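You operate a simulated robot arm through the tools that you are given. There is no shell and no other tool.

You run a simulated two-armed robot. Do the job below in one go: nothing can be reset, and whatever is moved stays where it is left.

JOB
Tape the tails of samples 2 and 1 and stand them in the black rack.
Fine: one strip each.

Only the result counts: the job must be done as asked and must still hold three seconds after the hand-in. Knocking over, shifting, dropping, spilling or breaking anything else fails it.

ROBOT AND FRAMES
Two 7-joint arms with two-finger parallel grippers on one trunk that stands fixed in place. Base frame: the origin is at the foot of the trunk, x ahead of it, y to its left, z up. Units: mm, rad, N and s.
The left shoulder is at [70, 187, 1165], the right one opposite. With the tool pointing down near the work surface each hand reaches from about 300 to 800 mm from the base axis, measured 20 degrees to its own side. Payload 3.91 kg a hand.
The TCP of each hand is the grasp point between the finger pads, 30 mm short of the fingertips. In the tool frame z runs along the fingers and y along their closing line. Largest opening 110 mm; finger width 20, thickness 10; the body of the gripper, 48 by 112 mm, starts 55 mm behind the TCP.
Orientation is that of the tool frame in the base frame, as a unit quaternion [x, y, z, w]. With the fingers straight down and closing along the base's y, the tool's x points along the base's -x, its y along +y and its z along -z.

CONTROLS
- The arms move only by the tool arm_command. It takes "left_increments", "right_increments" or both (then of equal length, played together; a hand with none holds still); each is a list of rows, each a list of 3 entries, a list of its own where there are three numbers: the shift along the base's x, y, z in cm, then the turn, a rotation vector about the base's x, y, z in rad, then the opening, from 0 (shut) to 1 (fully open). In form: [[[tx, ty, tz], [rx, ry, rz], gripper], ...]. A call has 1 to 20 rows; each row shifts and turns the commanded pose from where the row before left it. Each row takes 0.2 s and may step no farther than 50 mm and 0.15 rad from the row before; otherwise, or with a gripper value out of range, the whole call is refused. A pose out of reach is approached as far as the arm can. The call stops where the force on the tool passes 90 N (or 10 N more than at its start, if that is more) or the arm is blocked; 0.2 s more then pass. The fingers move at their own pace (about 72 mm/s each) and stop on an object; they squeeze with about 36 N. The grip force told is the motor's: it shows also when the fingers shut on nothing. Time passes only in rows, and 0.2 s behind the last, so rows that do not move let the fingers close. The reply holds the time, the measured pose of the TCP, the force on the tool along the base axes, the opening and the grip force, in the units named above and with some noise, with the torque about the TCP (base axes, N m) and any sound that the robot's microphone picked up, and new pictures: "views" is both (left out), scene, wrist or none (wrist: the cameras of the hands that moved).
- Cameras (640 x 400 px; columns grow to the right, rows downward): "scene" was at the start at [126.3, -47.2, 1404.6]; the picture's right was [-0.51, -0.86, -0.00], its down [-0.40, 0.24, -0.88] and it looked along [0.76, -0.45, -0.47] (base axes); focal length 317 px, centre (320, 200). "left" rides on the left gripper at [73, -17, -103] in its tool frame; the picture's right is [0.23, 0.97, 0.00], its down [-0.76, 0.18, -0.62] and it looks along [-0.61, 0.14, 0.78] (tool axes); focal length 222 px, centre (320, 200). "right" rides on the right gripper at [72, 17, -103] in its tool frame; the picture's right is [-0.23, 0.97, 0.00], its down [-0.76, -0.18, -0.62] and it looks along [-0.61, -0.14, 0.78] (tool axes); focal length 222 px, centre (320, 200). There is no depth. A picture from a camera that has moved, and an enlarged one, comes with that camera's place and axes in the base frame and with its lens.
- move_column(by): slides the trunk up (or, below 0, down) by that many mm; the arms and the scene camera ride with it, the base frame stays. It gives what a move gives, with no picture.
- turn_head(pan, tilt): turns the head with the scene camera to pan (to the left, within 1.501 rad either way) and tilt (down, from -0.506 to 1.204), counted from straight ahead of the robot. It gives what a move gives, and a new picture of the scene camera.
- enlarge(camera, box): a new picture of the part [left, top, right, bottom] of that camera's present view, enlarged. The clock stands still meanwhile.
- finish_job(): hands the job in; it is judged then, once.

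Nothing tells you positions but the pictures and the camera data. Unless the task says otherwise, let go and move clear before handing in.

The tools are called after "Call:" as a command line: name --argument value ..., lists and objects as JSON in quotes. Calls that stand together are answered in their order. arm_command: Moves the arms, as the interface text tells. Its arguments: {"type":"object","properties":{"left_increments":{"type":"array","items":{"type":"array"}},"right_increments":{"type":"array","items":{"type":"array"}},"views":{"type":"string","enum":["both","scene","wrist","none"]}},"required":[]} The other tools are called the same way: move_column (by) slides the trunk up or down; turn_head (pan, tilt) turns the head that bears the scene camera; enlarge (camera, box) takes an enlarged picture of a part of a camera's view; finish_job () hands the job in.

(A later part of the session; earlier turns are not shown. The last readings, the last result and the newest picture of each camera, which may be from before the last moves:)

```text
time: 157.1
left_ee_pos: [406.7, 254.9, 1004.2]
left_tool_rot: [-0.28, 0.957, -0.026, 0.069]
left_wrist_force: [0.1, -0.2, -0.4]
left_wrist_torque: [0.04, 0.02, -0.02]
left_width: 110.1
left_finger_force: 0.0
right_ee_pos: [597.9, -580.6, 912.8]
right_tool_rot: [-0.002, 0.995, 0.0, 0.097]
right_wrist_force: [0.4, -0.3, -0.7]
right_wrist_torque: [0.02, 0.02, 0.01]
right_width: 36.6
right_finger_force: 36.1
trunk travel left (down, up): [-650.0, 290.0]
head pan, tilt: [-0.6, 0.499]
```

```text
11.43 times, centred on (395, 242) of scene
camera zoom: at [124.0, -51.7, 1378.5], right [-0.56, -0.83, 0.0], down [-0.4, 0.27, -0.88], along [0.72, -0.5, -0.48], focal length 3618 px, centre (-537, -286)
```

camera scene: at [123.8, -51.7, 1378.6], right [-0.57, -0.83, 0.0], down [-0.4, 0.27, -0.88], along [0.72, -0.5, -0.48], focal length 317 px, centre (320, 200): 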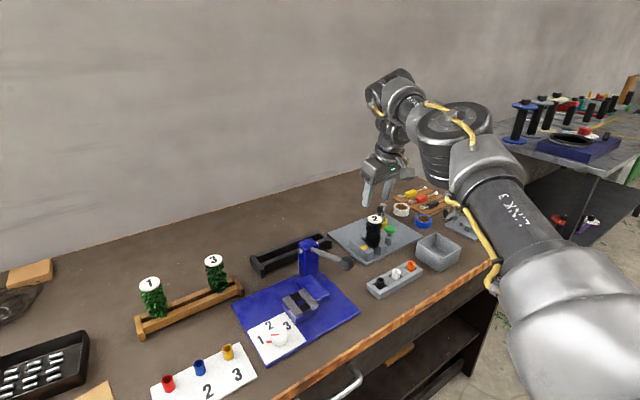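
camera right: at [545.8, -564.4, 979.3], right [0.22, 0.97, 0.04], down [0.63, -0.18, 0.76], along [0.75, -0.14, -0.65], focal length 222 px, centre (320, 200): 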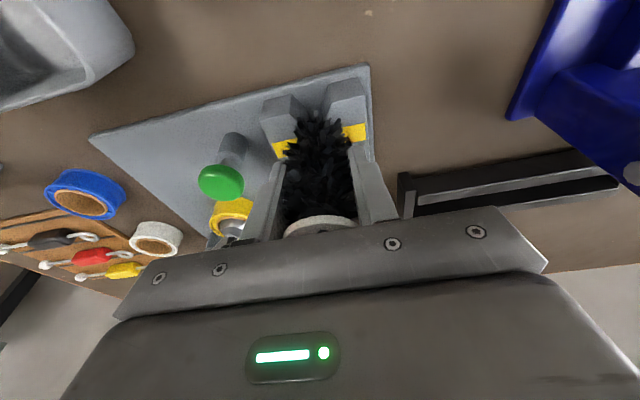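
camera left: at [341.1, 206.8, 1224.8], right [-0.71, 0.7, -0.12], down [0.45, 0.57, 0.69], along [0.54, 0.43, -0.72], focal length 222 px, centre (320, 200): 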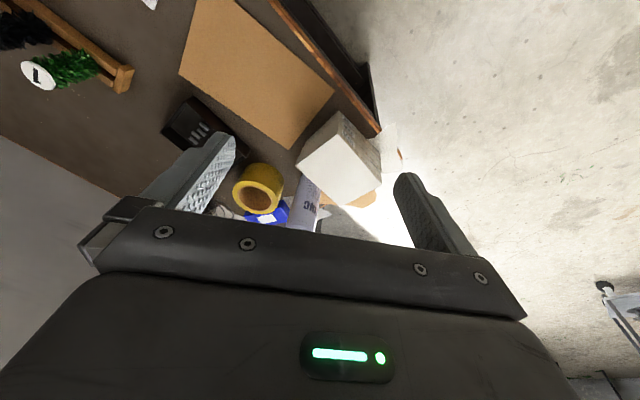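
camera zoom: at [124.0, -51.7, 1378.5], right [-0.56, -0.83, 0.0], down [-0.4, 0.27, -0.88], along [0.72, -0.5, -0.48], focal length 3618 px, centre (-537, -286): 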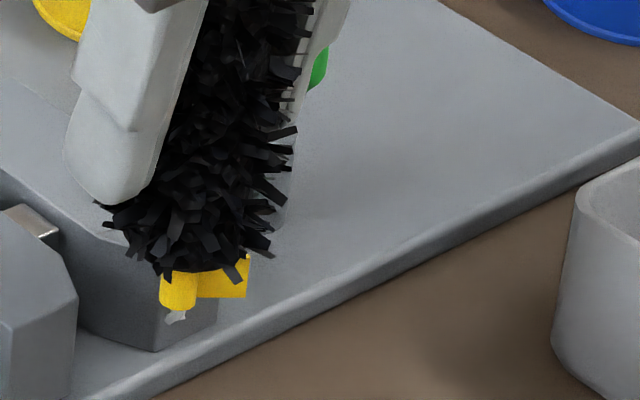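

The tail now has one yellow strip with a small flag sticking out toward the robot. Next is the black rack. I'll raise the sample well clear and move over to look at the rack closely from above.

Call:
arm_command --right_increments '[[[0, 0, 4.0], [0, 0, 0], 0], [[0, 0.5, 4.0], [0, 0, 0], 0], [[1.5, 2.5, 2.5], [0, 0, 0], 0], [[3.0, 3.0, 0], [0, 0, 0], 0], [[3.0, 3.0, 0], [0, 0, 0], 0], [[2.0, 3.0, 0], [0, 0, 0], 0], [[0, 0, 0], [0, 0, 0], 0]]' --views "both"

Call:
enlarge --camera "right" --box '[180, 40, 460, 215]'

Call:
enlarge --camera "scene" --box '[240, 200, 370, 300]'

```text
time: 158.7
left_ee_pos: [405.6, 253.4, 1005.3]
left_tool_rot: [-0.28, 0.957, -0.026, 0.069]
left_wrist_force: [-0.4, -0.2, 1.0]
left_wrist_torque: [0.03, -0.05, -0.01]
left_width: 109.9
left_finger_force: 0.0
right_ee_pos: [692.9, -459.6, 1016.9]
right_tool_rot: [0.0, 0.995, 0.0, 0.098]
right_wrist_force: [0.5, -0.3, -0.7]
right_wrist_torque: [0.03, 0.0, -0.01]
right_width: 36.5
right_finger_force: 35.4
trunk travel left (down, up): [-650.0, 290.0]
head pan, tilt: [-0.6, 0.499]
camera scene: at [122.6, -53.2, 1378.6], right [-0.57, -0.82, 0.0], down [-0.39, 0.27, -0.88], along [0.72, -0.5, -0.48], focal length 317 px, centre (320, 200)
camera right: at [601.6, -443.7, 1104.4], right [0.22, 0.97, 0.04], down [0.63, -0.18, 0.76], along [0.75, -0.14, -0.65], focal length 222 px, centre (320, 200)
```

scene: 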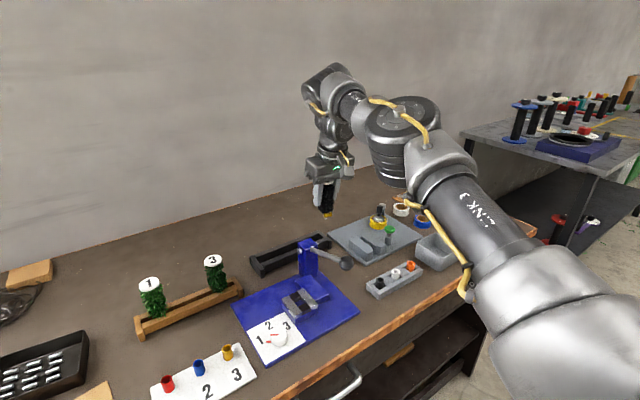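
right: 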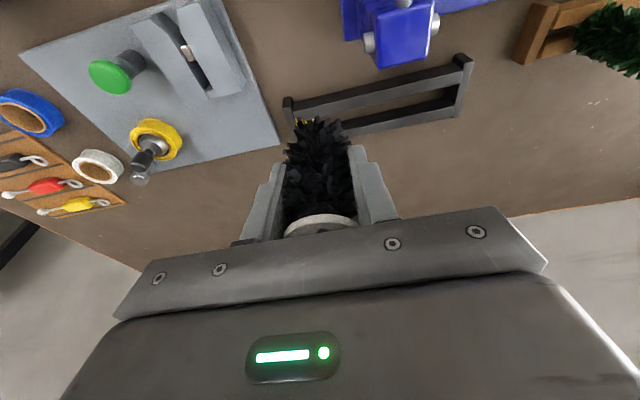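

```text
2.29 times, centred on (320, 128) of right
camera zoom: at [601.6, -443.7, 1104.4], right [0.22, 0.97, 0.04], down [0.63, -0.18, 0.76], along [0.75, -0.14, -0.65], focal length 508 px, centre (320, 366)
```

zoom: 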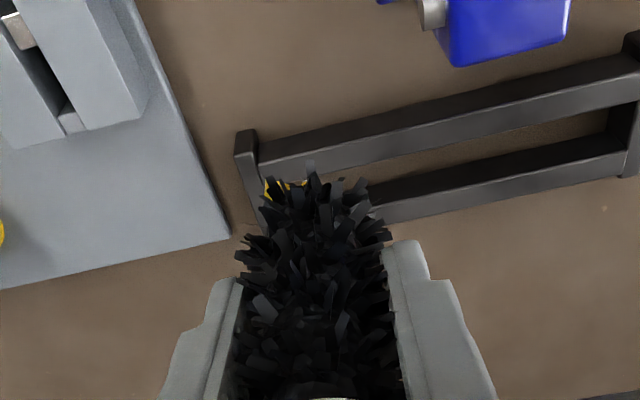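

```text
4.00 times, centred on (305, 250) of scene
camera zoom: at [122.6, -53.2, 1378.6], right [-0.57, -0.82, 0.0], down [-0.39, 0.27, -0.88], along [0.72, -0.5, -0.48], focal length 1266 px, centre (380, 0)
```

zoom: 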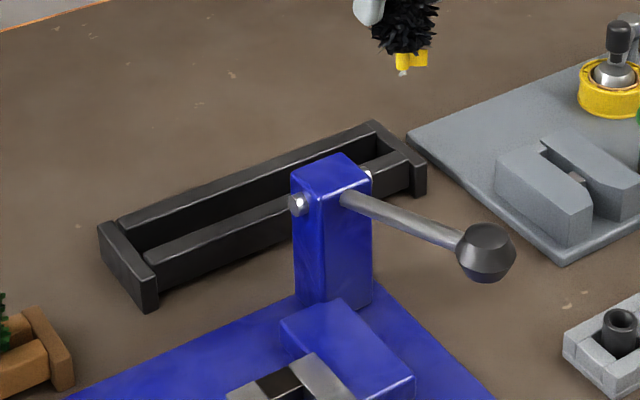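

I'll zoom further on the rack's rails to measure the slot precisely.

Call:
enlarge --camera "right" --box '[350, 40, 480, 150]'

Call:
enlarge --camera "scene" --box '[240, 220, 320, 285]'

```text
3.64 times, centred on (415, 95) of right
camera zoom: at [601.6, -443.7, 1104.4], right [0.22, 0.97, 0.04], down [0.63, -0.18, 0.76], along [0.75, -0.14, -0.65], focal length 808 px, centre (-26, 582)
```

zoom: 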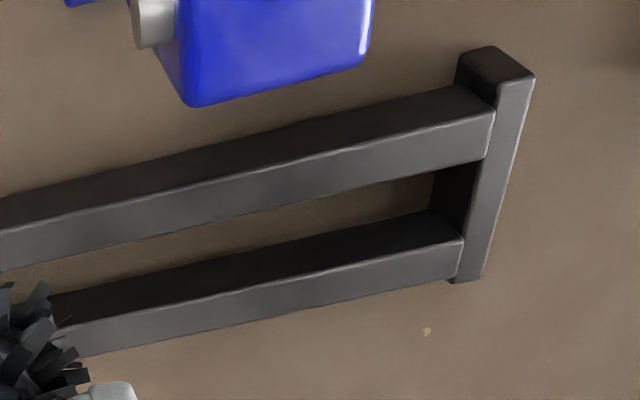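

```text
6.15 times, centred on (280, 252) of scene
camera zoom: at [122.6, -53.2, 1378.6], right [-0.57, -0.82, 0.0], down [-0.39, 0.27, -0.88], along [0.72, -0.5, -0.48], focal length 1948 px, centre (566, -123)
```

zoom: 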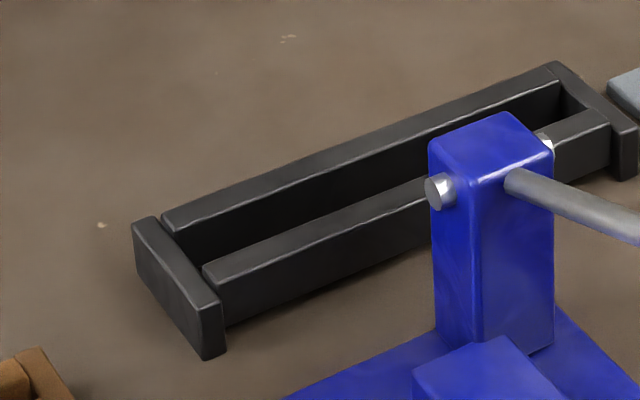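

The black rack's slot is centred near x≈766–767 with rails at z≈828–831. Upright placement there needs more forward tilt than my current grip allows, and the tape flag should lie along the rack slot. So I'll set sample 2 back in the tape slot (no strip is laid now) and regrip it with more tilt and a turned wrist.

Call:
arm_command --right_increments '[[[-2.5, -3.0, 0], [0, 0, 0], 0], [[-3.0, -3.0, 0], [0, 0, 0], 0], [[-2.5, -3.0, 0], [0, 0, 0], 0], [[-1.4, -3.1, -1.0], [0, 0, 0], 0], [[0, 0, -3.5], [0, 0, 0], 0], [[0, 0, -3.5], [0, 0, 0], 0], [[0, 0, -3.0], [0, 0, 0], 0], [[0, 0, 0], [0, 0, 0], 0]]' --views "none"

Call:
enlarge --camera "scene" --box '[360, 210, 430, 270]'

```text
time: 160.5
left_ee_pos: [406.9, 254.9, 1004.8]
left_tool_rot: [-0.28, 0.957, -0.027, 0.069]
left_wrist_force: [-0.3, 0.3, -0.4]
left_wrist_torque: [-0.01, 0.0, -0.02]
left_width: 110.2
left_finger_force: 0.1
right_ee_pos: [600.1, -581.5, 906.8]
right_tool_rot: [0.0, 0.995, -0.001, 0.097]
right_wrist_force: [0.8, -0.7, 0.5]
right_wrist_torque: [0.0, -0.02, -0.02]
right_width: 36.7
right_finger_force: 35.9
trunk travel left (down, up): [-650.0, 290.0]
head pan, tilt: [-0.6, 0.499]
```

```text
6.67 times, centred on (395, 240) of scene
camera zoom: at [123.0, -51.1, 1378.7], right [-0.56, -0.83, 0.0], down [-0.4, 0.27, -0.88], along [0.72, -0.5, -0.48], focal length 2111 px, centre (-180, -67)
```

zoom: 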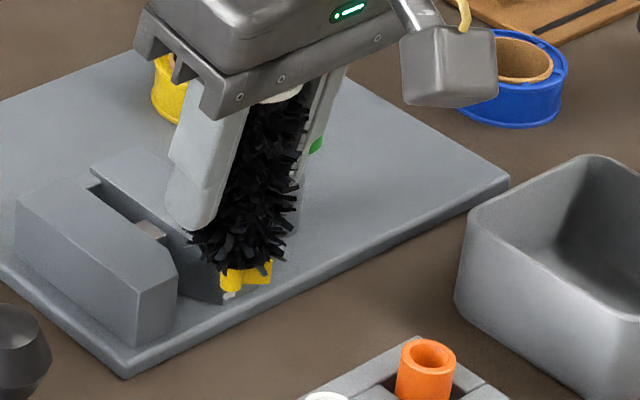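

Call:
arm_command --right_increments '[[[0, 0.1, -1.2], [0, 0, 0], 0], [[1.2, 0, 0], [0, 0, 0], 0], [[1.2, 0, 0], [0, 0, 0], 0], [[1.0, 0, 0], [0, 0, 0], 0], [[0, 0, 0], [0, 0, 0], 0]]' --views "none"

Call:
arm_command --right_increments '[[[0, 0, -0.15], [0, 0, 0], 0], [[0, 0, 0], [0, 0, 0], 0]]' --views "none"

Call:
arm_command --right_increments '[[[0, 0, -0.15], [0, 0, 0], 0], [[0, 0, 0], [0, 0, 0], 0]]' --views "none"

```text
time: 161.7
left_ee_pos: [405.4, 255.1, 1004.2]
left_tool_rot: [-0.281, 0.957, -0.027, 0.069]
left_wrist_force: [0.2, 1.2, -0.8]
left_wrist_torque: [-0.02, 0.0, -0.03]
left_width: 110.1
left_finger_force: 0.1
right_ee_pos: [632.0, -580.5, 894.7]
right_tool_rot: [0.0, 0.995, 0.0, 0.098]
right_wrist_force: [-0.6, 0.0, -0.5]
right_wrist_torque: [-0.02, -0.04, 0.01]
right_width: 36.6
right_finger_force: 36.2
trunk travel left (down, up): [-650.0, 290.0]
head pan, tilt: [-0.6, 0.499]
```

```text
time: 162.3
left_ee_pos: [405.0, 253.9, 1004.2]
left_tool_rot: [-0.281, 0.957, -0.025, 0.068]
left_wrist_force: [0.5, -0.5, 0.1]
left_wrist_torque: [0.04, 0.03, -0.03]
left_width: 110.0
left_finger_force: 0.1
right_ee_pos: [633.0, -579.2, 892.4]
right_tool_rot: [-0.002, 0.995, 0.0, 0.098]
right_wrist_force: [0.6, -0.9, -0.2]
right_wrist_torque: [0.0, 0.0, -0.02]
right_width: 36.5
right_finger_force: 36.3
trunk travel left (down, up): [-650.0, 290.0]
head pan, tilt: [-0.6, 0.499]
```

```text
time: 162.9
left_ee_pos: [406.0, 254.8, 1004.7]
left_tool_rot: [-0.281, 0.957, -0.027, 0.069]
left_wrist_force: [-0.5, 0.0, -0.3]
left_wrist_torque: [0.01, 0.01, -0.02]
left_width: 110.0
left_finger_force: 0.2
right_ee_pos: [633.8, -578.8, 892.8]
right_tool_rot: [0.0, 0.995, 0.0, 0.098]
right_wrist_force: [0.3, -0.7, 2.1]
right_wrist_torque: [-0.01, -0.06, 0.02]
right_width: 36.7
right_finger_force: 36.0
trunk travel left (down, up): [-650.0, 290.0]
head pan, tilt: [-0.6, 0.499]
```

It is touching down (2 N). I'll release, rise, and change to the new wrist orientation (tilt 0.45, yaw −0.9) above it.

Call:
arm_command --right_increments '[[[0, 0, 0], [0, 0, 0], 0.38], [[0, 0, 0], [0, 0, 0], 0.5], [[0, 0, 0], [0, 0, 0], 0.53], [[0, 0, 0.5], [0, 0, 0], 0.53], [[0, 0, 3.0], [0, 0, 0], 0.53], [[0, 0, 4.0], [0, 0, 0], 0.53], [[0, 0, 4.0], [0, 0, 0], 0.53]]' --views "none"

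Call:
arm_command --right_increments '[[[0, 0, 0], [0, -0.125, 0], 0.53], [[0, 0, 0], [0, -0.125, 0], 0.53], [[0, 0, 0], [0, 0, -0.13], 0.53], [[0, 0, 0], [0, 0, -0.13], 0.53], [[0, 0, 0], [0, 0, -0.13], 0.53], [[0, 0, 0], [0, 0, -0.13], 0.53], [[0, 0, 0], [0, 0, -0.13], 0.53], [[0, 0, 0], [0, 0, -0.13], 0.53], [[0, 0, 0], [0, 0, -0.12], 0.53]]' --views "both"

Call:
enlarge --camera "scene" --box '[345, 205, 415, 265]'

```text
time: 164.5
left_ee_pos: [406.8, 256.7, 1005.0]
left_tool_rot: [-0.281, 0.957, -0.027, 0.069]
left_wrist_force: [0.9, 0.1, -0.5]
left_wrist_torque: [0.04, 0.0, -0.02]
left_width: 110.1
left_finger_force: 0.1
right_ee_pos: [636.2, -576.8, 1009.0]
right_tool_rot: [0.0, 0.995, 0.0, 0.098]
right_wrist_force: [0.0, -0.3, 0.0]
right_wrist_torque: [0.0, -0.02, 0.0]
right_width: 58.4
right_finger_force: 0.0
trunk travel left (down, up): [-650.0, 290.0]
head pan, tilt: [-0.6, 0.499]
```

```text
time: 166.5
left_ee_pos: [407.2, 255.8, 1004.7]
left_tool_rot: [-0.281, 0.957, -0.027, 0.069]
left_wrist_force: [0.4, -0.3, 0.0]
left_wrist_torque: [0.0, -0.02, 0.01]
left_width: 110.1
left_finger_force: 0.0
right_ee_pos: [633.1, -579.9, 1006.7]
right_tool_rot: [0.424, 0.878, -0.097, 0.2]
right_wrist_force: [-0.5, 0.0, 0.3]
right_wrist_torque: [0.01, 0.01, -0.01]
right_width: 58.4
right_finger_force: 0.0
trunk travel left (down, up): [-650.0, 290.0]
head pan, tilt: [-0.6, 0.499]
camera scene: at [123.5, -51.0, 1378.6], right [-0.56, -0.83, 0.0], down [-0.4, 0.27, -0.88], along [0.72, -0.5, -0.48], focal length 317 px, centre (320, 200)
camera right: at [578.0, -483.7, 1069.7], right [0.89, 0.44, 0.1], down [0.12, -0.44, 0.89], along [0.44, -0.78, -0.44], focal length 222 px, centre (320, 200)
```

scene: 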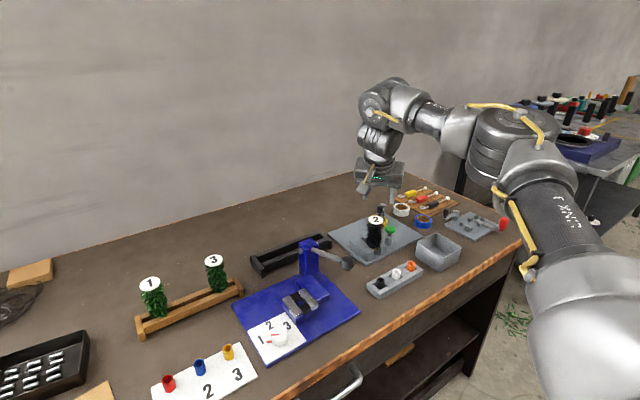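
right: 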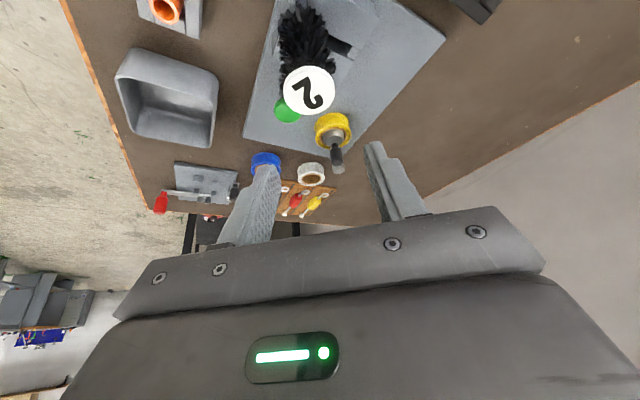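

```text
6.67 times, centred on (380, 235) of scene
camera zoom: at [123.5, -51.0, 1378.6], right [-0.56, -0.83, 0.0], down [-0.4, 0.27, -0.88], along [0.72, -0.5, -0.48], focal length 2111 px, centre (-80, -33)
```

zoom: 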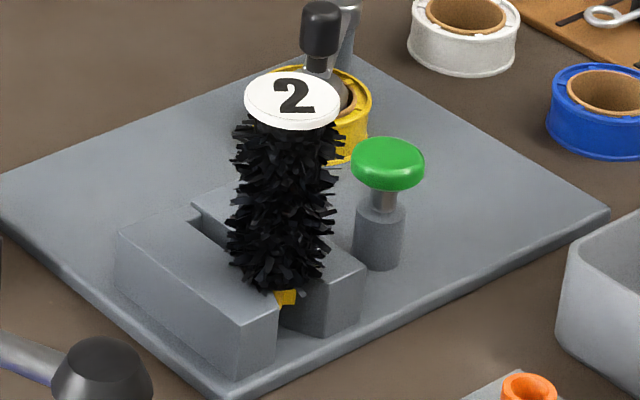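

Reachable, and the sample is standing at about (632.5, −579.7). I'll descend and grip it in this orientation.

Call:
arm_command --right_increments '[[[-0.05, 0.02, -3.0], [0, 0, 0], 0.53], [[0, 0, -3.0], [0, 0, 0], 0.53], [[0, 0, -3.0], [0, 0, 0], 0.53], [[0, 0, -2.5], [0, 0, 0], 0.53], [[0, 0, 0], [0, 0, 0], 0.53]]' --views "both"

Call:
enlarge --camera "right" --box '[200, 40, 440, 240]'

Call:
enlarge --camera "scene" --box '[345, 205, 415, 265]'

```text
time: 167.7
left_ee_pos: [405.4, 256.3, 1005.7]
left_tool_rot: [-0.28, 0.957, -0.027, 0.069]
left_wrist_force: [-0.6, -0.1, -0.3]
left_wrist_torque: [0.01, 0.0, 0.02]
left_width: 109.8
left_finger_force: 0.0
right_ee_pos: [631.0, -578.2, 892.9]
right_tool_rot: [0.424, 0.878, -0.097, 0.199]
right_wrist_force: [0.3, -0.5, -0.4]
right_wrist_torque: [-0.07, -0.01, -0.02]
right_width: 58.4
right_finger_force: 0.1
trunk travel left (down, up): [-650.0, 290.0]
head pan, tilt: [-0.6, 0.499]
camera scene: at [122.8, -51.1, 1378.7], right [-0.56, -0.83, 0.0], down [-0.39, 0.27, -0.88], along [0.72, -0.5, -0.48], focal length 317 px, centre (320, 200)
camera right: at [576.5, -482.8, 955.7], right [0.89, 0.45, 0.1], down [0.12, -0.44, 0.89], along [0.44, -0.78, -0.44], focal length 222 px, centre (320, 200)
```

scene: 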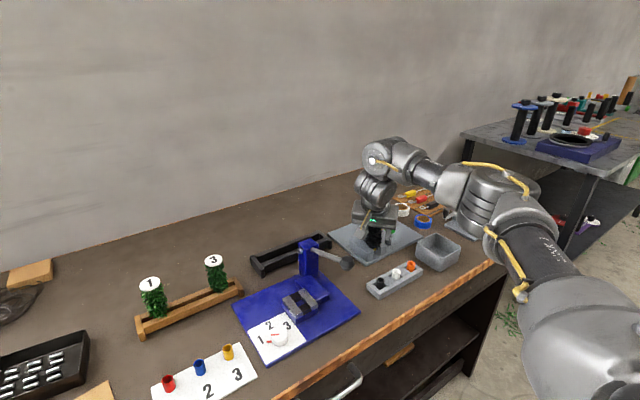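
right: 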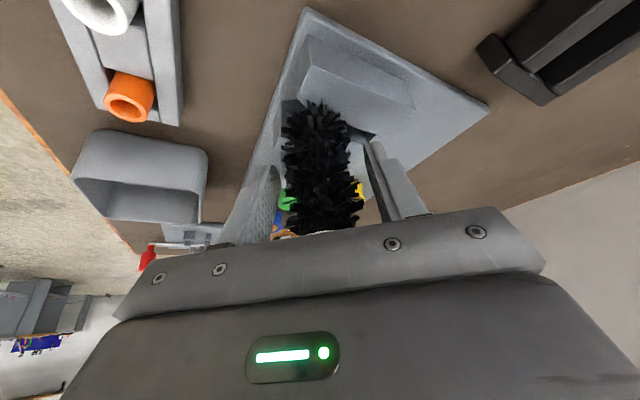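

```text
2.00 times, centred on (320, 140) of right
camera zoom: at [576.5, -482.8, 955.7], right [0.89, 0.45, 0.1], down [0.12, -0.44, 0.89], along [0.44, -0.78, -0.44], focal length 444 px, centre (320, 320)
```

zoom: 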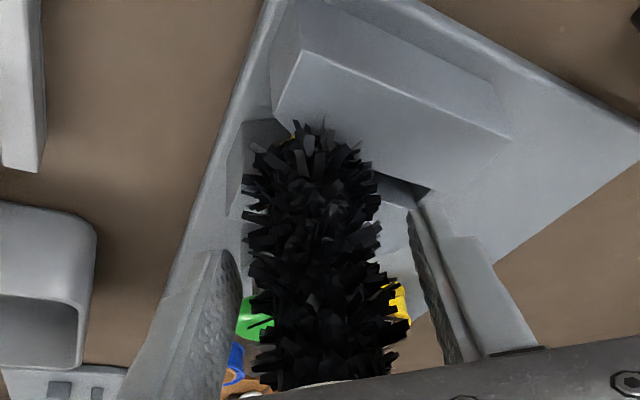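

```text
6.67 times, centred on (380, 235) of scene
camera zoom: at [122.8, -51.1, 1378.7], right [-0.56, -0.83, 0.0], down [-0.39, 0.27, -0.88], along [0.72, -0.5, -0.48], focal length 2111 px, centre (-80, -33)
```

zoom: 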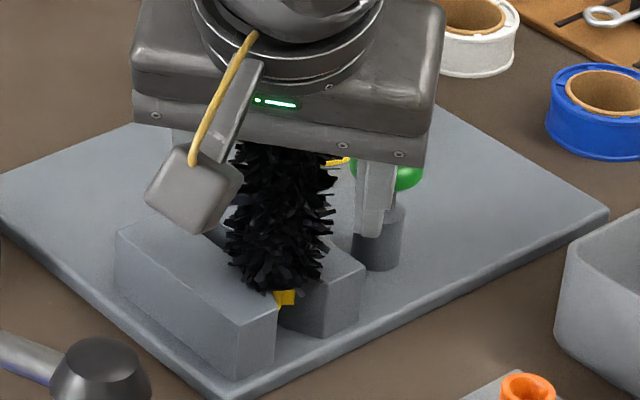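

The sample is centred between the fingers. Closing and lifting.

Call:
arm_command --right_increments '[[[0, 0, 0], [0, 0, 0], 0.4], [[0, 0, 0], [0, 0, 0], 0.2], [[0, 0, 0], [0, 0, 0], 0.0], [[0, 0, 0], [0, 0, 0], 0.0]]' --views "none"

Call:
arm_command --right_increments '[[[0, 0, 1.0], [0, 0, 0], 0], [[0, 0, 2.0], [0, 0, 0], 0], [[0, 0, 3.0], [0, 0, 0], 0], [[0, 0, 3.0], [0, 0, 0], 0], [[0, 0, 3.0], [0, 0, 0], 0], [[0, 0, 0], [0, 0, 0], 0]]' --views "both"

Call:
enlarge --camera "scene" --box '[345, 180, 415, 265]'

```text
time: 168.7
left_ee_pos: [406.0, 255.1, 1005.5]
left_tool_rot: [-0.282, 0.957, -0.026, 0.069]
left_wrist_force: [-0.3, 0.9, -0.8]
left_wrist_torque: [0.0, -0.01, -0.01]
left_width: 110.1
left_finger_force: 0.0
right_ee_pos: [632.1, -579.3, 892.2]
right_tool_rot: [0.424, 0.879, -0.097, 0.198]
right_wrist_force: [-0.5, 0.4, 0.7]
right_wrist_torque: [-0.03, -0.01, -0.01]
right_width: 36.9
right_finger_force: 36.2
trunk travel left (down, up): [-650.0, 290.0]
head pan, tilt: [-0.6, 0.499]
```

```text
time: 170.1
left_ee_pos: [406.3, 255.2, 1004.9]
left_tool_rot: [-0.28, 0.957, -0.027, 0.068]
left_wrist_force: [0.2, -0.1, -1.3]
left_wrist_torque: [0.01, 0.02, 0.01]
left_width: 110.2
left_finger_force: 0.1
right_ee_pos: [632.4, -579.2, 1012.9]
right_tool_rot: [0.424, 0.878, -0.096, 0.198]
right_wrist_force: [0.7, -0.6, -1.2]
right_wrist_torque: [0.0, 0.02, 0.01]
right_width: 36.5
right_finger_force: 36.2
trunk travel left (down, up): [-650.0, 290.0]
head pan, tilt: [-0.6, 0.499]
camera scene: at [123.7, -52.4, 1378.5], right [-0.56, -0.83, 0.0], down [-0.4, 0.27, -0.88], along [0.72, -0.5, -0.48], focal length 317 px, centre (320, 200)
camera right: at [575.9, -483.3, 1075.0], right [0.89, 0.45, 0.1], down [0.12, -0.44, 0.89], along [0.44, -0.78, -0.44], focal length 222 px, centre (320, 200)
```

scene: 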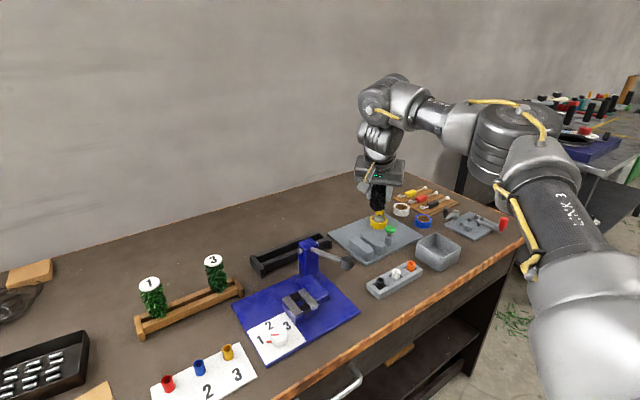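
right: 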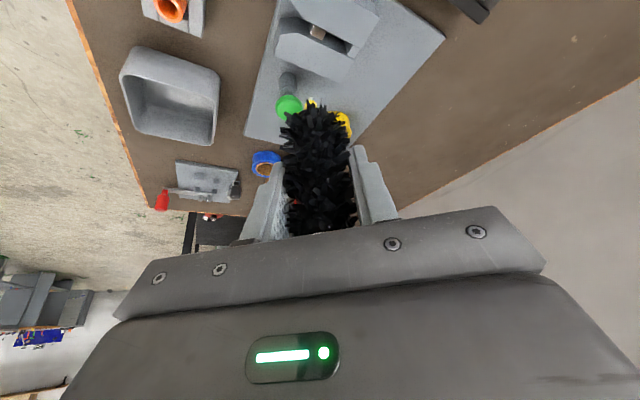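

```text
4.71 times, centred on (380, 222) of scene
camera zoom: at [123.7, -52.4, 1378.5], right [-0.56, -0.83, 0.0], down [-0.4, 0.27, -0.88], along [0.72, -0.5, -0.48], focal length 1490 px, centre (38, 94)
```

zoom: 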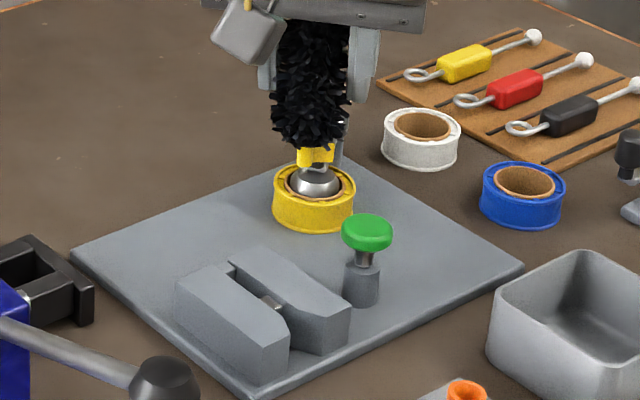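

Gripped with the new orientation. Now I'll carry it toward the black rack while turning the wrist to yaw +0.2, so the tape flag lies along the rack's slot, and look again.

Call:
arm_command --right_increments '[[[0.6, 1.77, 0.2], [0, 0, 0.122], 0], [[0.6, 1.77, 0.2], [0, 0, 0.122], 0], [[0.6, 1.77, 0.2], [0, 0, 0.122], 0], [[0.6, 1.77, 0], [0, 0, 0.122], 0], [[0.6, 1.77, 0], [0, 0, 0.122], 0], [[0.6, 1.77, 0], [0, 0, 0.122], 0], [[0.6, 1.77, 0], [0, 0, 0.122], 0], [[0.6, 1.77, 0], [0, 0, 0.122], 0], [[0.6, 1.77, 0], [0, 0, 0.122], 0], [[0, 0, 0], [0, 0, 0], 0]]' --views "both"

Call:
enlarge --camera "right" --box '[180, 20, 460, 195]'

Call:
enlarge --camera "scene" --box '[240, 170, 370, 290]'

```text
time: 172.3
left_ee_pos: [405.3, 254.6, 1004.4]
left_tool_rot: [-0.281, 0.957, -0.026, 0.068]
left_wrist_force: [-0.6, -0.1, -0.8]
left_wrist_torque: [0.0, -0.03, 0.01]
left_width: 110.2
left_finger_force: 0.1
right_ee_pos: [686.2, -420.2, 1019.1]
right_tool_rot: [-0.097, 0.97, 0.021, 0.22]
right_wrist_force: [-0.5, 1.0, -1.0]
right_wrist_torque: [0.0, 0.0, 0.01]
right_width: 36.5
right_finger_force: 36.2
trunk travel left (down, up): [-650.0, 290.0]
head pan, tilt: [-0.6, 0.499]
camera scene: at [123.1, -52.0, 1378.6], right [-0.56, -0.83, 0.0], down [-0.4, 0.27, -0.88], along [0.72, -0.5, -0.48], focal length 317 px, centre (320, 200)
camera right: at [575.9, -426.9, 1080.7], right [0.01, 1.0, 0.1], down [0.44, -0.09, 0.89], along [0.9, 0.04, -0.44], focal length 222 px, centre (320, 200)
```

scene: 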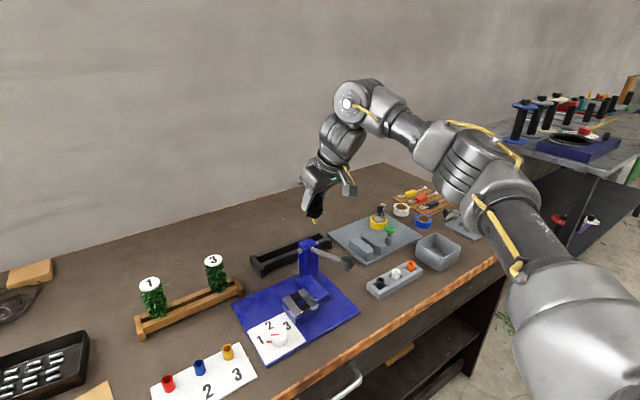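
right: 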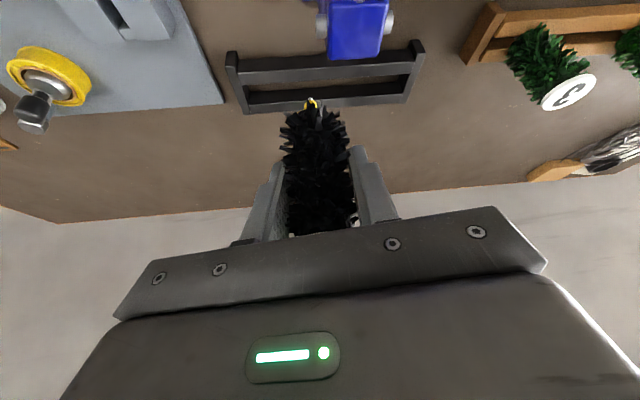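

```text
2.29 times, centred on (320, 108) of right
camera zoom: at [575.9, -426.9, 1080.7], right [0.01, 1.0, 0.1], down [0.44, -0.09, 0.89], along [0.9, 0.04, -0.44], focal length 508 px, centre (320, 411)
```

zoom: 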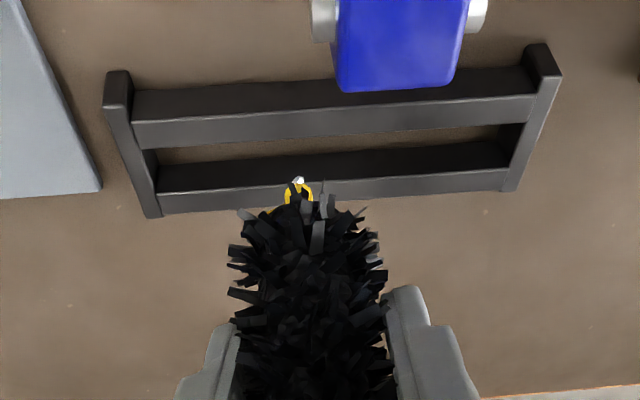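

```text
3.33 times, centred on (305, 230) of scene
camera zoom: at [123.1, -52.0, 1378.6], right [-0.56, -0.83, 0.0], down [-0.4, 0.27, -0.88], along [0.72, -0.5, -0.48], focal length 1055 px, centre (370, 100)
```

zoom: 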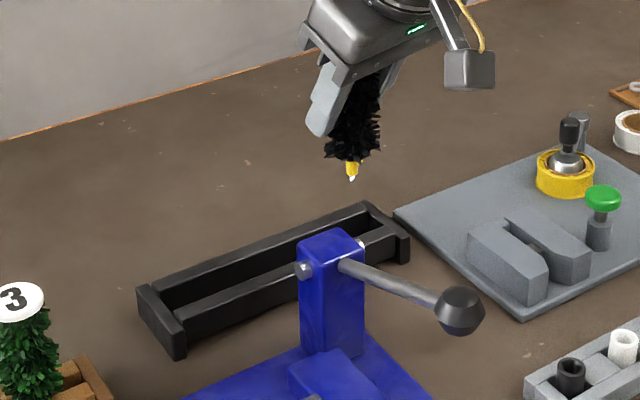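

The wrist camera can see the taped tail itself. I'll move over the slot and come down until the tail tip is just above rail height, then compare the tail and the slot edges in the same picture.

Call:
arm_command --right_increments '[[[4.0, 0, 0], [0, 0, 0], 0], [[3.9, 0, 0], [0, 0, 0], 0], [[0, 0, -3.5], [0, 0, 0], 0], [[0, 0, -3.5], [0, 0, 0], 0], [[0, 0, -2.4], [0, 0, 0], 0], [[0, 0, 0], [0, 0, 0], 0]]' --views "both"

Call:
enlarge --camera "right" --box '[220, 20, 420, 145]'

Call:
enlarge --camera "scene" --box '[240, 180, 370, 290]'

```text
time: 173.7
left_ee_pos: [406.0, 254.0, 1005.9]
left_tool_rot: [-0.28, 0.957, -0.026, 0.068]
left_wrist_force: [0.0, -0.6, 0.1]
left_wrist_torque: [0.03, -0.03, 0.01]
left_width: 110.0
left_finger_force: 0.0
right_ee_pos: [767.7, -425.9, 922.2]
right_tool_rot: [-0.096, 0.97, 0.022, 0.221]
right_wrist_force: [-1.3, 0.2, -0.3]
right_wrist_torque: [0.01, 0.0, 0.02]
right_width: 36.8
right_finger_force: 35.6
trunk travel left (down, up): [-650.0, 290.0]
head pan, tilt: [-0.6, 0.499]
camera scene: at [122.9, -53.6, 1378.6], right [-0.57, -0.82, 0.0], down [-0.39, 0.27, -0.88], along [0.72, -0.5, -0.48], focal length 317 px, centre (320, 200)
camera right: at [655.9, -430.7, 985.5], right [0.01, 1.0, 0.1], down [0.44, -0.09, 0.89], along [0.9, 0.03, -0.44], focal length 222 px, centre (320, 200)
```

scene: 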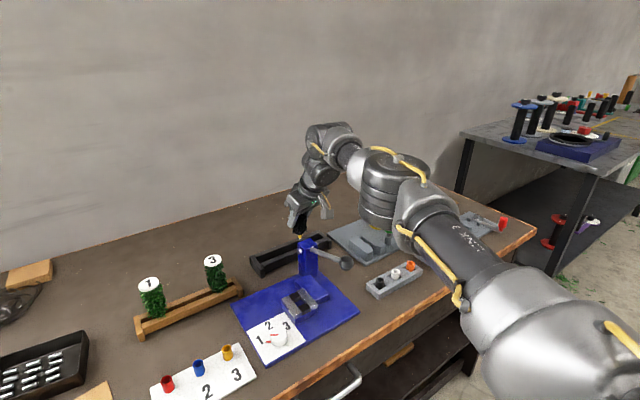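
right: 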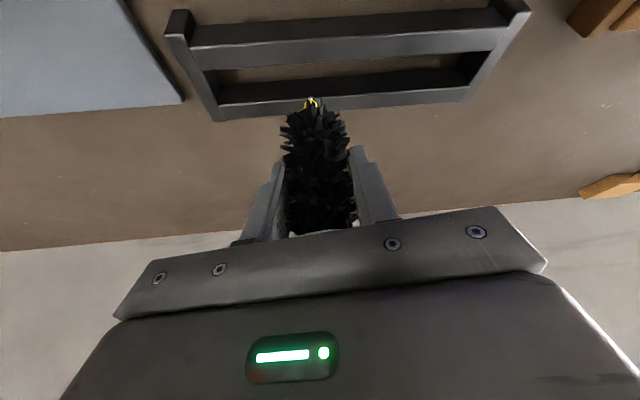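

```text
3.20 times, centred on (320, 82) of right
camera zoom: at [655.9, -430.7, 985.5], right [0.01, 1.0, 0.1], down [0.44, -0.09, 0.89], along [0.9, 0.03, -0.44], focal length 711 px, centre (320, 576)
```

zoom: 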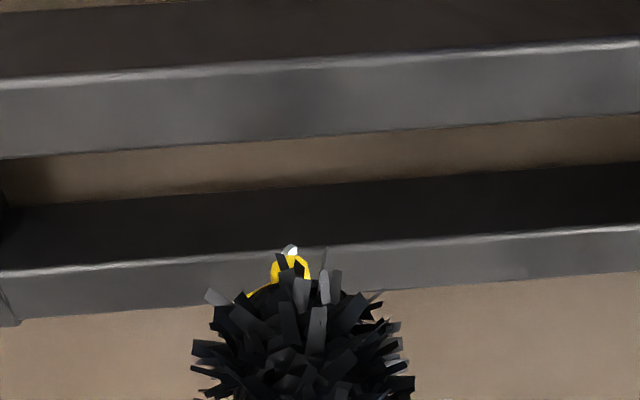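

```text
3.64 times, centred on (305, 235) of scene
camera zoom: at [122.9, -53.6, 1378.6], right [-0.57, -0.82, 0.0], down [-0.39, 0.27, -0.88], along [0.72, -0.5, -0.48], focal length 1151 px, centre (374, 73)
```

zoom: 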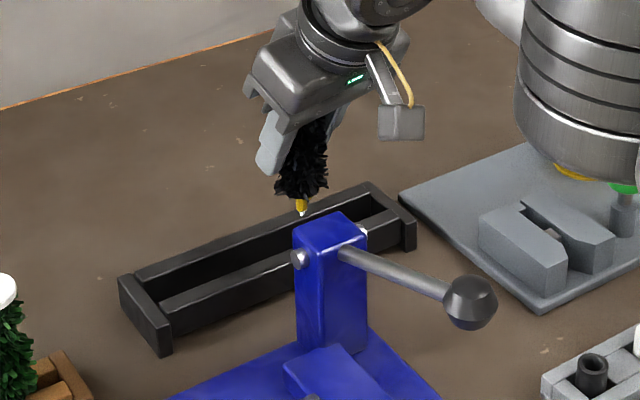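

The rails stand a few mm above the end posts (rail top ≈831), putting the slot centre at x≈767.6. The tail tip is at about (768.4, −425), so it is well aligned. I'll lower it into the slot in steps.

Call:
arm_command --right_increments '[[[-0.08, 0, -1.2], [0, 0, 0], 0], [[0, 0, -1.2], [0, 0, 0], 0], [[0, 0, -0.8], [0, 0, 0], 0], [[0, 0, 0], [0, 0, 0], 0]]' --views "wrist"

Call:
enlarge --camera "right" --box '[220, 0, 420, 145]'

Call:
enlarge --camera "scene" --box '[260, 190, 350, 280]'

```text
time: 174.7
left_ee_pos: [405.8, 255.3, 1004.6]
left_tool_rot: [-0.281, 0.957, -0.026, 0.068]
left_wrist_force: [-0.1, -0.6, 0.3]
left_wrist_torque: [0.01, 0.02, -0.02]
left_width: 110.0
left_finger_force: 0.0
right_ee_pos: [766.0, -423.3, 891.0]
right_tool_rot: [-0.097, 0.97, 0.021, 0.22]
right_wrist_force: [0.8, -0.2, -0.5]
right_wrist_torque: [-0.01, 0.01, 0.0]
right_width: 37.0
right_finger_force: 35.3
trunk travel left (down, up): [-650.0, 290.0]
head pan, tilt: [-0.6, 0.499]
camera right: at [654.3, -427.9, 954.5], right [0.01, 1.0, 0.1], down [0.45, -0.09, 0.89], along [0.9, 0.03, -0.44], focal length 222 px, centre (320, 200)
```

right: 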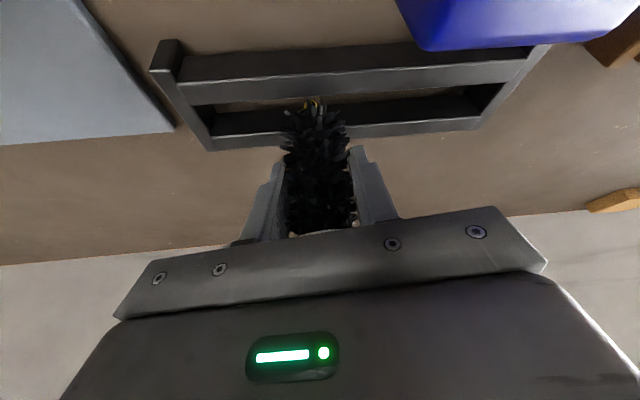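

```text
2.76 times, centred on (320, 72) of right
camera zoom: at [654.3, -427.9, 954.5], right [0.01, 1.0, 0.1], down [0.45, -0.09, 0.89], along [0.9, 0.03, -0.44], focal length 613 px, centre (320, 552)
```

zoom: 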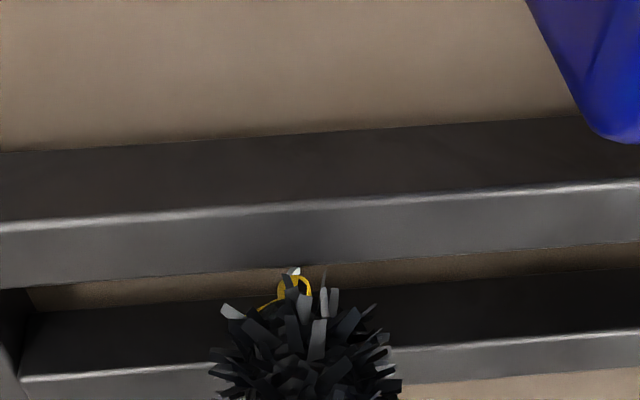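

```text
4.44 times, centred on (305, 235) of scene
camera zoom: at [123.2, -52.0, 1378.6], right [-0.56, -0.83, 0.0], down [-0.4, 0.27, -0.88], along [0.72, -0.5, -0.48], focal length 1407 px, centre (387, 44)
```

zoom: 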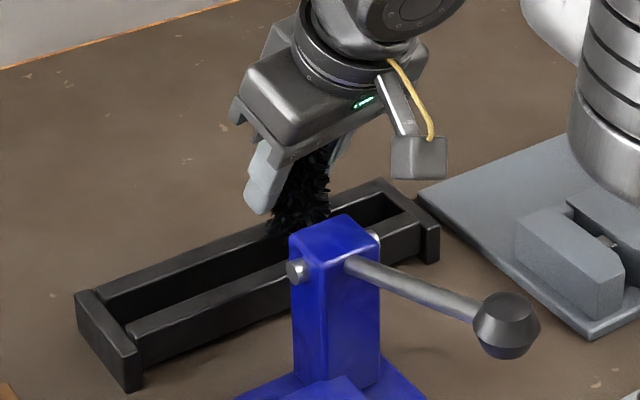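

The tail is inside the slot, within about 1 mm of its centre line. I'll lower the last millimetres until the head rests on the rails.

Call:
arm_command --right_increments '[[[0.03, 0, -0.3], [0, 0, 0], 0], [[0, 0, -0.2], [0, 0, 0], 0], [[0, 0, 0], [0, 0, 0], 0]]' --views "none"

Call:
arm_command --right_increments '[[[0, 0, -0.15], [0, 0, 0], 0], [[0, 0, 0], [0, 0, 0], 0]]' --views "none"

Call:
arm_command --right_increments '[[[0, 0, -0.15], [0, 0, 0], 0], [[0, 0, 0], [0, 0, 0], 0]]' --views "none"

```text
time: 175.5
left_ee_pos: [405.5, 256.2, 1005.9]
left_tool_rot: [-0.281, 0.957, -0.027, 0.069]
left_wrist_force: [-0.5, -0.5, -0.4]
left_wrist_torque: [0.01, 0.0, -0.06]
left_width: 110.2
left_finger_force: 0.0
right_ee_pos: [765.8, -421.4, 887.6]
right_tool_rot: [-0.097, 0.97, 0.021, 0.22]
right_wrist_force: [0.6, -0.8, 4.5]
right_wrist_torque: [0.04, -0.08, -0.06]
right_width: 36.4
right_finger_force: 36.0
trunk travel left (down, up): [-650.0, 290.0]
head pan, tilt: [-0.6, 0.499]
```

```text
time: 176.1
left_ee_pos: [405.3, 254.5, 1005.5]
left_tool_rot: [-0.281, 0.957, -0.026, 0.069]
left_wrist_force: [0.3, 0.0, -0.1]
left_wrist_torque: [0.0, 0.03, -0.02]
left_width: 109.8
left_finger_force: 0.1
right_ee_pos: [766.1, -419.5, 888.0]
right_tool_rot: [-0.096, 0.97, 0.02, 0.222]
right_wrist_force: [1.9, -4.3, 11.6]
right_wrist_torque: [-0.06, -0.09, 0.01]
right_width: 36.6
right_finger_force: 35.4
trunk travel left (down, up): [-650.0, 290.0]
head pan, tilt: [-0.6, 0.499]
```

```text
time: 176.7
left_ee_pos: [404.8, 255.9, 1004.6]
left_tool_rot: [-0.281, 0.957, -0.028, 0.07]
left_wrist_force: [0.5, 0.7, 0.1]
left_wrist_torque: [0.01, -0.01, 0.03]
left_width: 110.1
left_finger_force: 0.1
right_ee_pos: [764.9, -420.8, 887.4]
right_tool_rot: [-0.096, 0.97, 0.021, 0.222]
right_wrist_force: [4.5, -5.3, 18.7]
right_wrist_torque: [-0.12, -0.17, -0.03]
right_width: 36.4
right_finger_force: 36.1
trunk travel left (down, up): [-650.0, 290.0]
head pan, tilt: [-0.6, 0.499]
```

Contact came about 4 mm earlier than expected (now ~18 N), so I'll ease off and look at what is touching.

Call:
arm_command --right_increments '[[[0, 0, 0.4], [0, 0, 0], 0], [[0, 0, 0], [0, 0, 0], 0]]' --views "both"

Call:
enlarge --camera "right" --box '[240, 60, 400, 160]'

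Call:
enlarge --camera "scene" --box '[280, 200, 330, 250]'

```text
time: 177.3
left_ee_pos: [405.2, 256.2, 1005.9]
left_tool_rot: [-0.281, 0.957, -0.027, 0.068]
left_wrist_force: [-0.3, 0.0, -0.3]
left_wrist_torque: [0.0, -0.01, 0.0]
left_width: 110.3
left_finger_force: 0.1
right_ee_pos: [764.4, -418.6, 887.8]
right_tool_rot: [-0.097, 0.971, 0.02, 0.219]
right_wrist_force: [0.2, 1.3, 6.1]
right_wrist_torque: [0.13, -0.09, 0.01]
right_width: 36.7
right_finger_force: 36.3
trunk travel left (down, up): [-650.0, 290.0]
head pan, tilt: [-0.6, 0.499]
camera scene: at [122.2, -50.9, 1378.6], right [-0.56, -0.83, 0.0], down [-0.39, 0.27, -0.88], along [0.72, -0.5, -0.48], focal length 317 px, centre (320, 200)
camera right: at [652.8, -425.1, 950.5], right [0.01, 1.0, 0.1], down [0.45, -0.09, 0.89], along [0.89, 0.04, -0.45], focal length 222 px, centre (320, 200)
```

scene: 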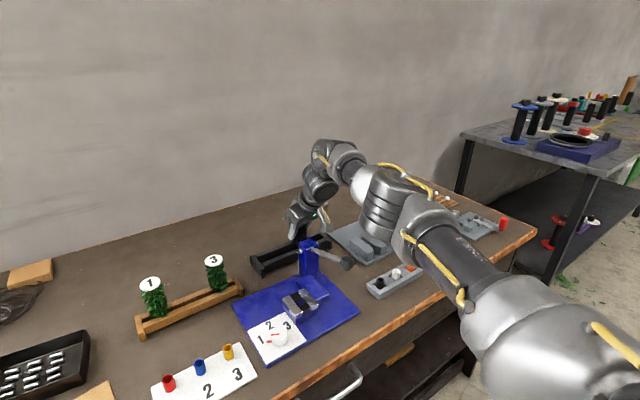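
right: 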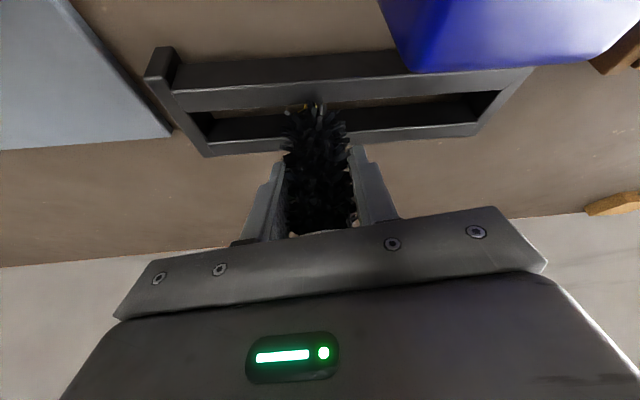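

```text
4.00 times, centred on (320, 110) of right
camera zoom: at [652.8, -425.1, 950.5], right [0.01, 1.0, 0.1], down [0.45, -0.09, 0.89], along [0.89, 0.04, -0.45], focal length 888 px, centre (320, 560)
```

zoom: 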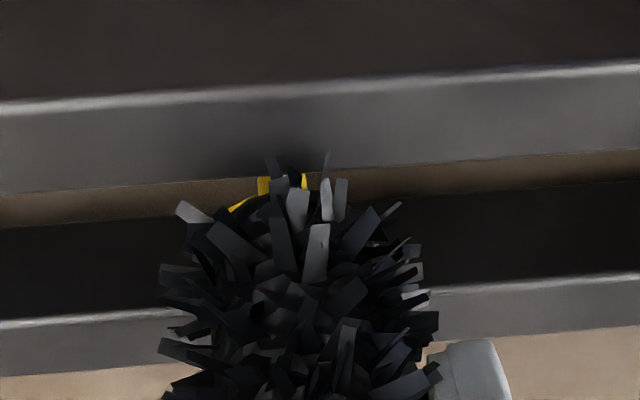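

```text
8.00 times, centred on (305, 225) of scene
camera zoom: at [122.2, -50.9, 1378.6], right [-0.56, -0.83, 0.0], down [-0.39, 0.27, -0.88], along [0.72, -0.5, -0.48], focal length 2533 px, centre (440, 0)
```

zoom: 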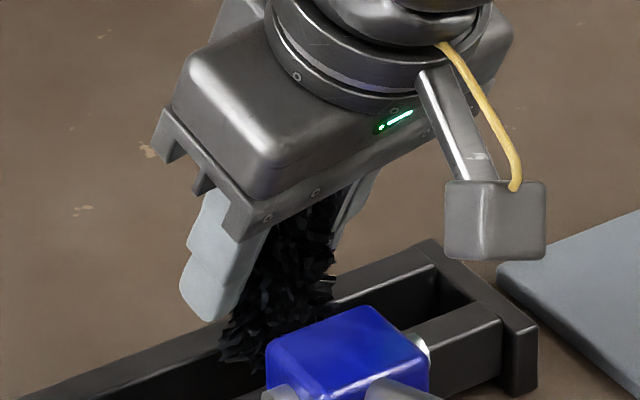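

Re-checking several views, the rail tops are really at z≈835, which matches this contact, and the slot centre is x≈764.6. The sample sits ~2 mm too far back, so I'll lift slightly, shift 2 mm toward the robot, and set it down gently.

Call:
arm_command --right_increments '[[[0, 0, 0.4], [0, 0, 0], 0], [[-0.2, -0.05, 0], [0, 0, 0], 0], [[0, 0, 0], [0, 0, 0], 0]]' --views "none"

Call:
arm_command --right_increments '[[[0, 0, -0.2], [0, 0, 0], 0], [[0, 0, 0], [0, 0, 0], 0]]' --views "none"

Call:
arm_command --right_increments '[[[0, 0, -0.1], [0, 0, 0], 0], [[0, 0, 0], [0, 0, 0], 0]]' --views "none"

```text
time: 178.1
left_ee_pos: [406.0, 254.5, 1003.8]
left_tool_rot: [-0.281, 0.957, -0.025, 0.069]
left_wrist_force: [-0.4, 0.2, 0.7]
left_wrist_torque: [0.03, -0.01, -0.03]
left_width: 110.0
left_finger_force: 0.1
right_ee_pos: [763.8, -422.1, 892.2]
right_tool_rot: [-0.096, 0.971, 0.021, 0.22]
right_wrist_force: [-0.1, 0.1, -0.2]
right_wrist_torque: [-0.04, 0.01, 0.02]
right_width: 36.8
right_finger_force: 36.2
trunk travel left (down, up): [-650.0, 290.0]
head pan, tilt: [-0.6, 0.499]
```

```text
time: 178.7
left_ee_pos: [405.7, 255.5, 1004.1]
left_tool_rot: [-0.28, 0.957, -0.026, 0.069]
left_wrist_force: [0.4, 0.3, 0.0]
left_wrist_torque: [0.01, -0.01, 0.04]
left_width: 109.9
left_finger_force: 0.0
right_ee_pos: [762.5, -422.0, 889.6]
right_tool_rot: [-0.097, 0.971, 0.021, 0.219]
right_wrist_force: [1.0, -0.9, 0.3]
right_wrist_torque: [-0.01, 0.02, 0.03]
right_width: 36.6
right_finger_force: 35.9
trunk travel left (down, up): [-650.0, 290.0]
head pan, tilt: [-0.6, 0.499]
```

```text
time: 179.3
left_ee_pos: [406.9, 255.3, 1004.2]
left_tool_rot: [-0.281, 0.957, -0.026, 0.069]
left_wrist_force: [0.1, -0.4, 1.9]
left_wrist_torque: [0.02, 0.0, 0.0]
left_width: 109.9
left_finger_force: 0.1
right_ee_pos: [762.7, -420.3, 887.8]
right_tool_rot: [-0.097, 0.971, 0.021, 0.219]
right_wrist_force: [-0.1, -0.4, -0.2]
right_wrist_torque: [-0.01, 0.01, -0.01]
right_width: 36.8
right_finger_force: 35.7
trunk travel left (down, up): [-650.0, 290.0]
head pan, tilt: [-0.6, 0.499]
```

Call:
arm_command --right_increments '[[[0.05, 0, -0.1], [0, 0, 0], 0], [[0, 0, 0], [0, 0, 0], 0]]' --views "none"

Call:
arm_command --right_increments '[[[0, 0, -0.1], [0, 0, 0], 0], [[0, 0, 0], [0, 0, 0], 0]]' --views "none"

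Call:
arm_command --right_increments '[[[0, 0, -0.1], [0, 0, 0], 0], [[0, 0, 0], [0, 0, 0], 0]]' --views "none"

```text
time: 179.9
left_ee_pos: [404.9, 254.8, 1004.6]
left_tool_rot: [-0.281, 0.957, -0.027, 0.069]
left_wrist_force: [0.4, -0.6, 0.4]
left_wrist_torque: [0.0, 0.04, 0.01]
left_width: 109.8
left_finger_force: 0.0
right_ee_pos: [763.1, -420.4, 887.6]
right_tool_rot: [-0.097, 0.971, 0.021, 0.22]
right_wrist_force: [0.2, -0.7, -0.7]
right_wrist_torque: [0.0, -0.01, 0.02]
right_width: 36.7
right_finger_force: 36.1
trunk travel left (down, up): [-650.0, 290.0]
head pan, tilt: [-0.6, 0.499]
```

```text
time: 180.5
left_ee_pos: [404.9, 255.0, 1004.6]
left_tool_rot: [-0.281, 0.957, -0.026, 0.069]
left_wrist_force: [-0.4, 0.1, 0.2]
left_wrist_torque: [0.01, 0.0, 0.02]
left_width: 109.9
left_finger_force: 0.1
right_ee_pos: [763.9, -420.4, 888.0]
right_tool_rot: [-0.097, 0.97, 0.022, 0.22]
right_wrist_force: [1.4, -0.7, 2.5]
right_wrist_torque: [0.02, -0.05, -0.02]
right_width: 36.8
right_finger_force: 36.0
trunk travel left (down, up): [-650.0, 290.0]
head pan, tilt: [-0.6, 0.499]
```

```text
time: 181.1
left_ee_pos: [404.4, 254.9, 1005.1]
left_tool_rot: [-0.281, 0.957, -0.026, 0.069]
left_wrist_force: [-0.8, 0.6, 0.9]
left_wrist_torque: [0.03, -0.03, -0.01]
left_width: 110.2
left_finger_force: 0.1
right_ee_pos: [763.9, -421.5, 887.3]
right_tool_rot: [-0.097, 0.97, 0.021, 0.221]
right_wrist_force: [3.2, -0.6, 7.6]
right_wrist_torque: [0.07, -0.07, 0.0]
right_width: 36.6
right_finger_force: 35.7
trunk travel left (down, up): [-650.0, 290.0]
head pan, tilt: [-0.6, 0.499]
```

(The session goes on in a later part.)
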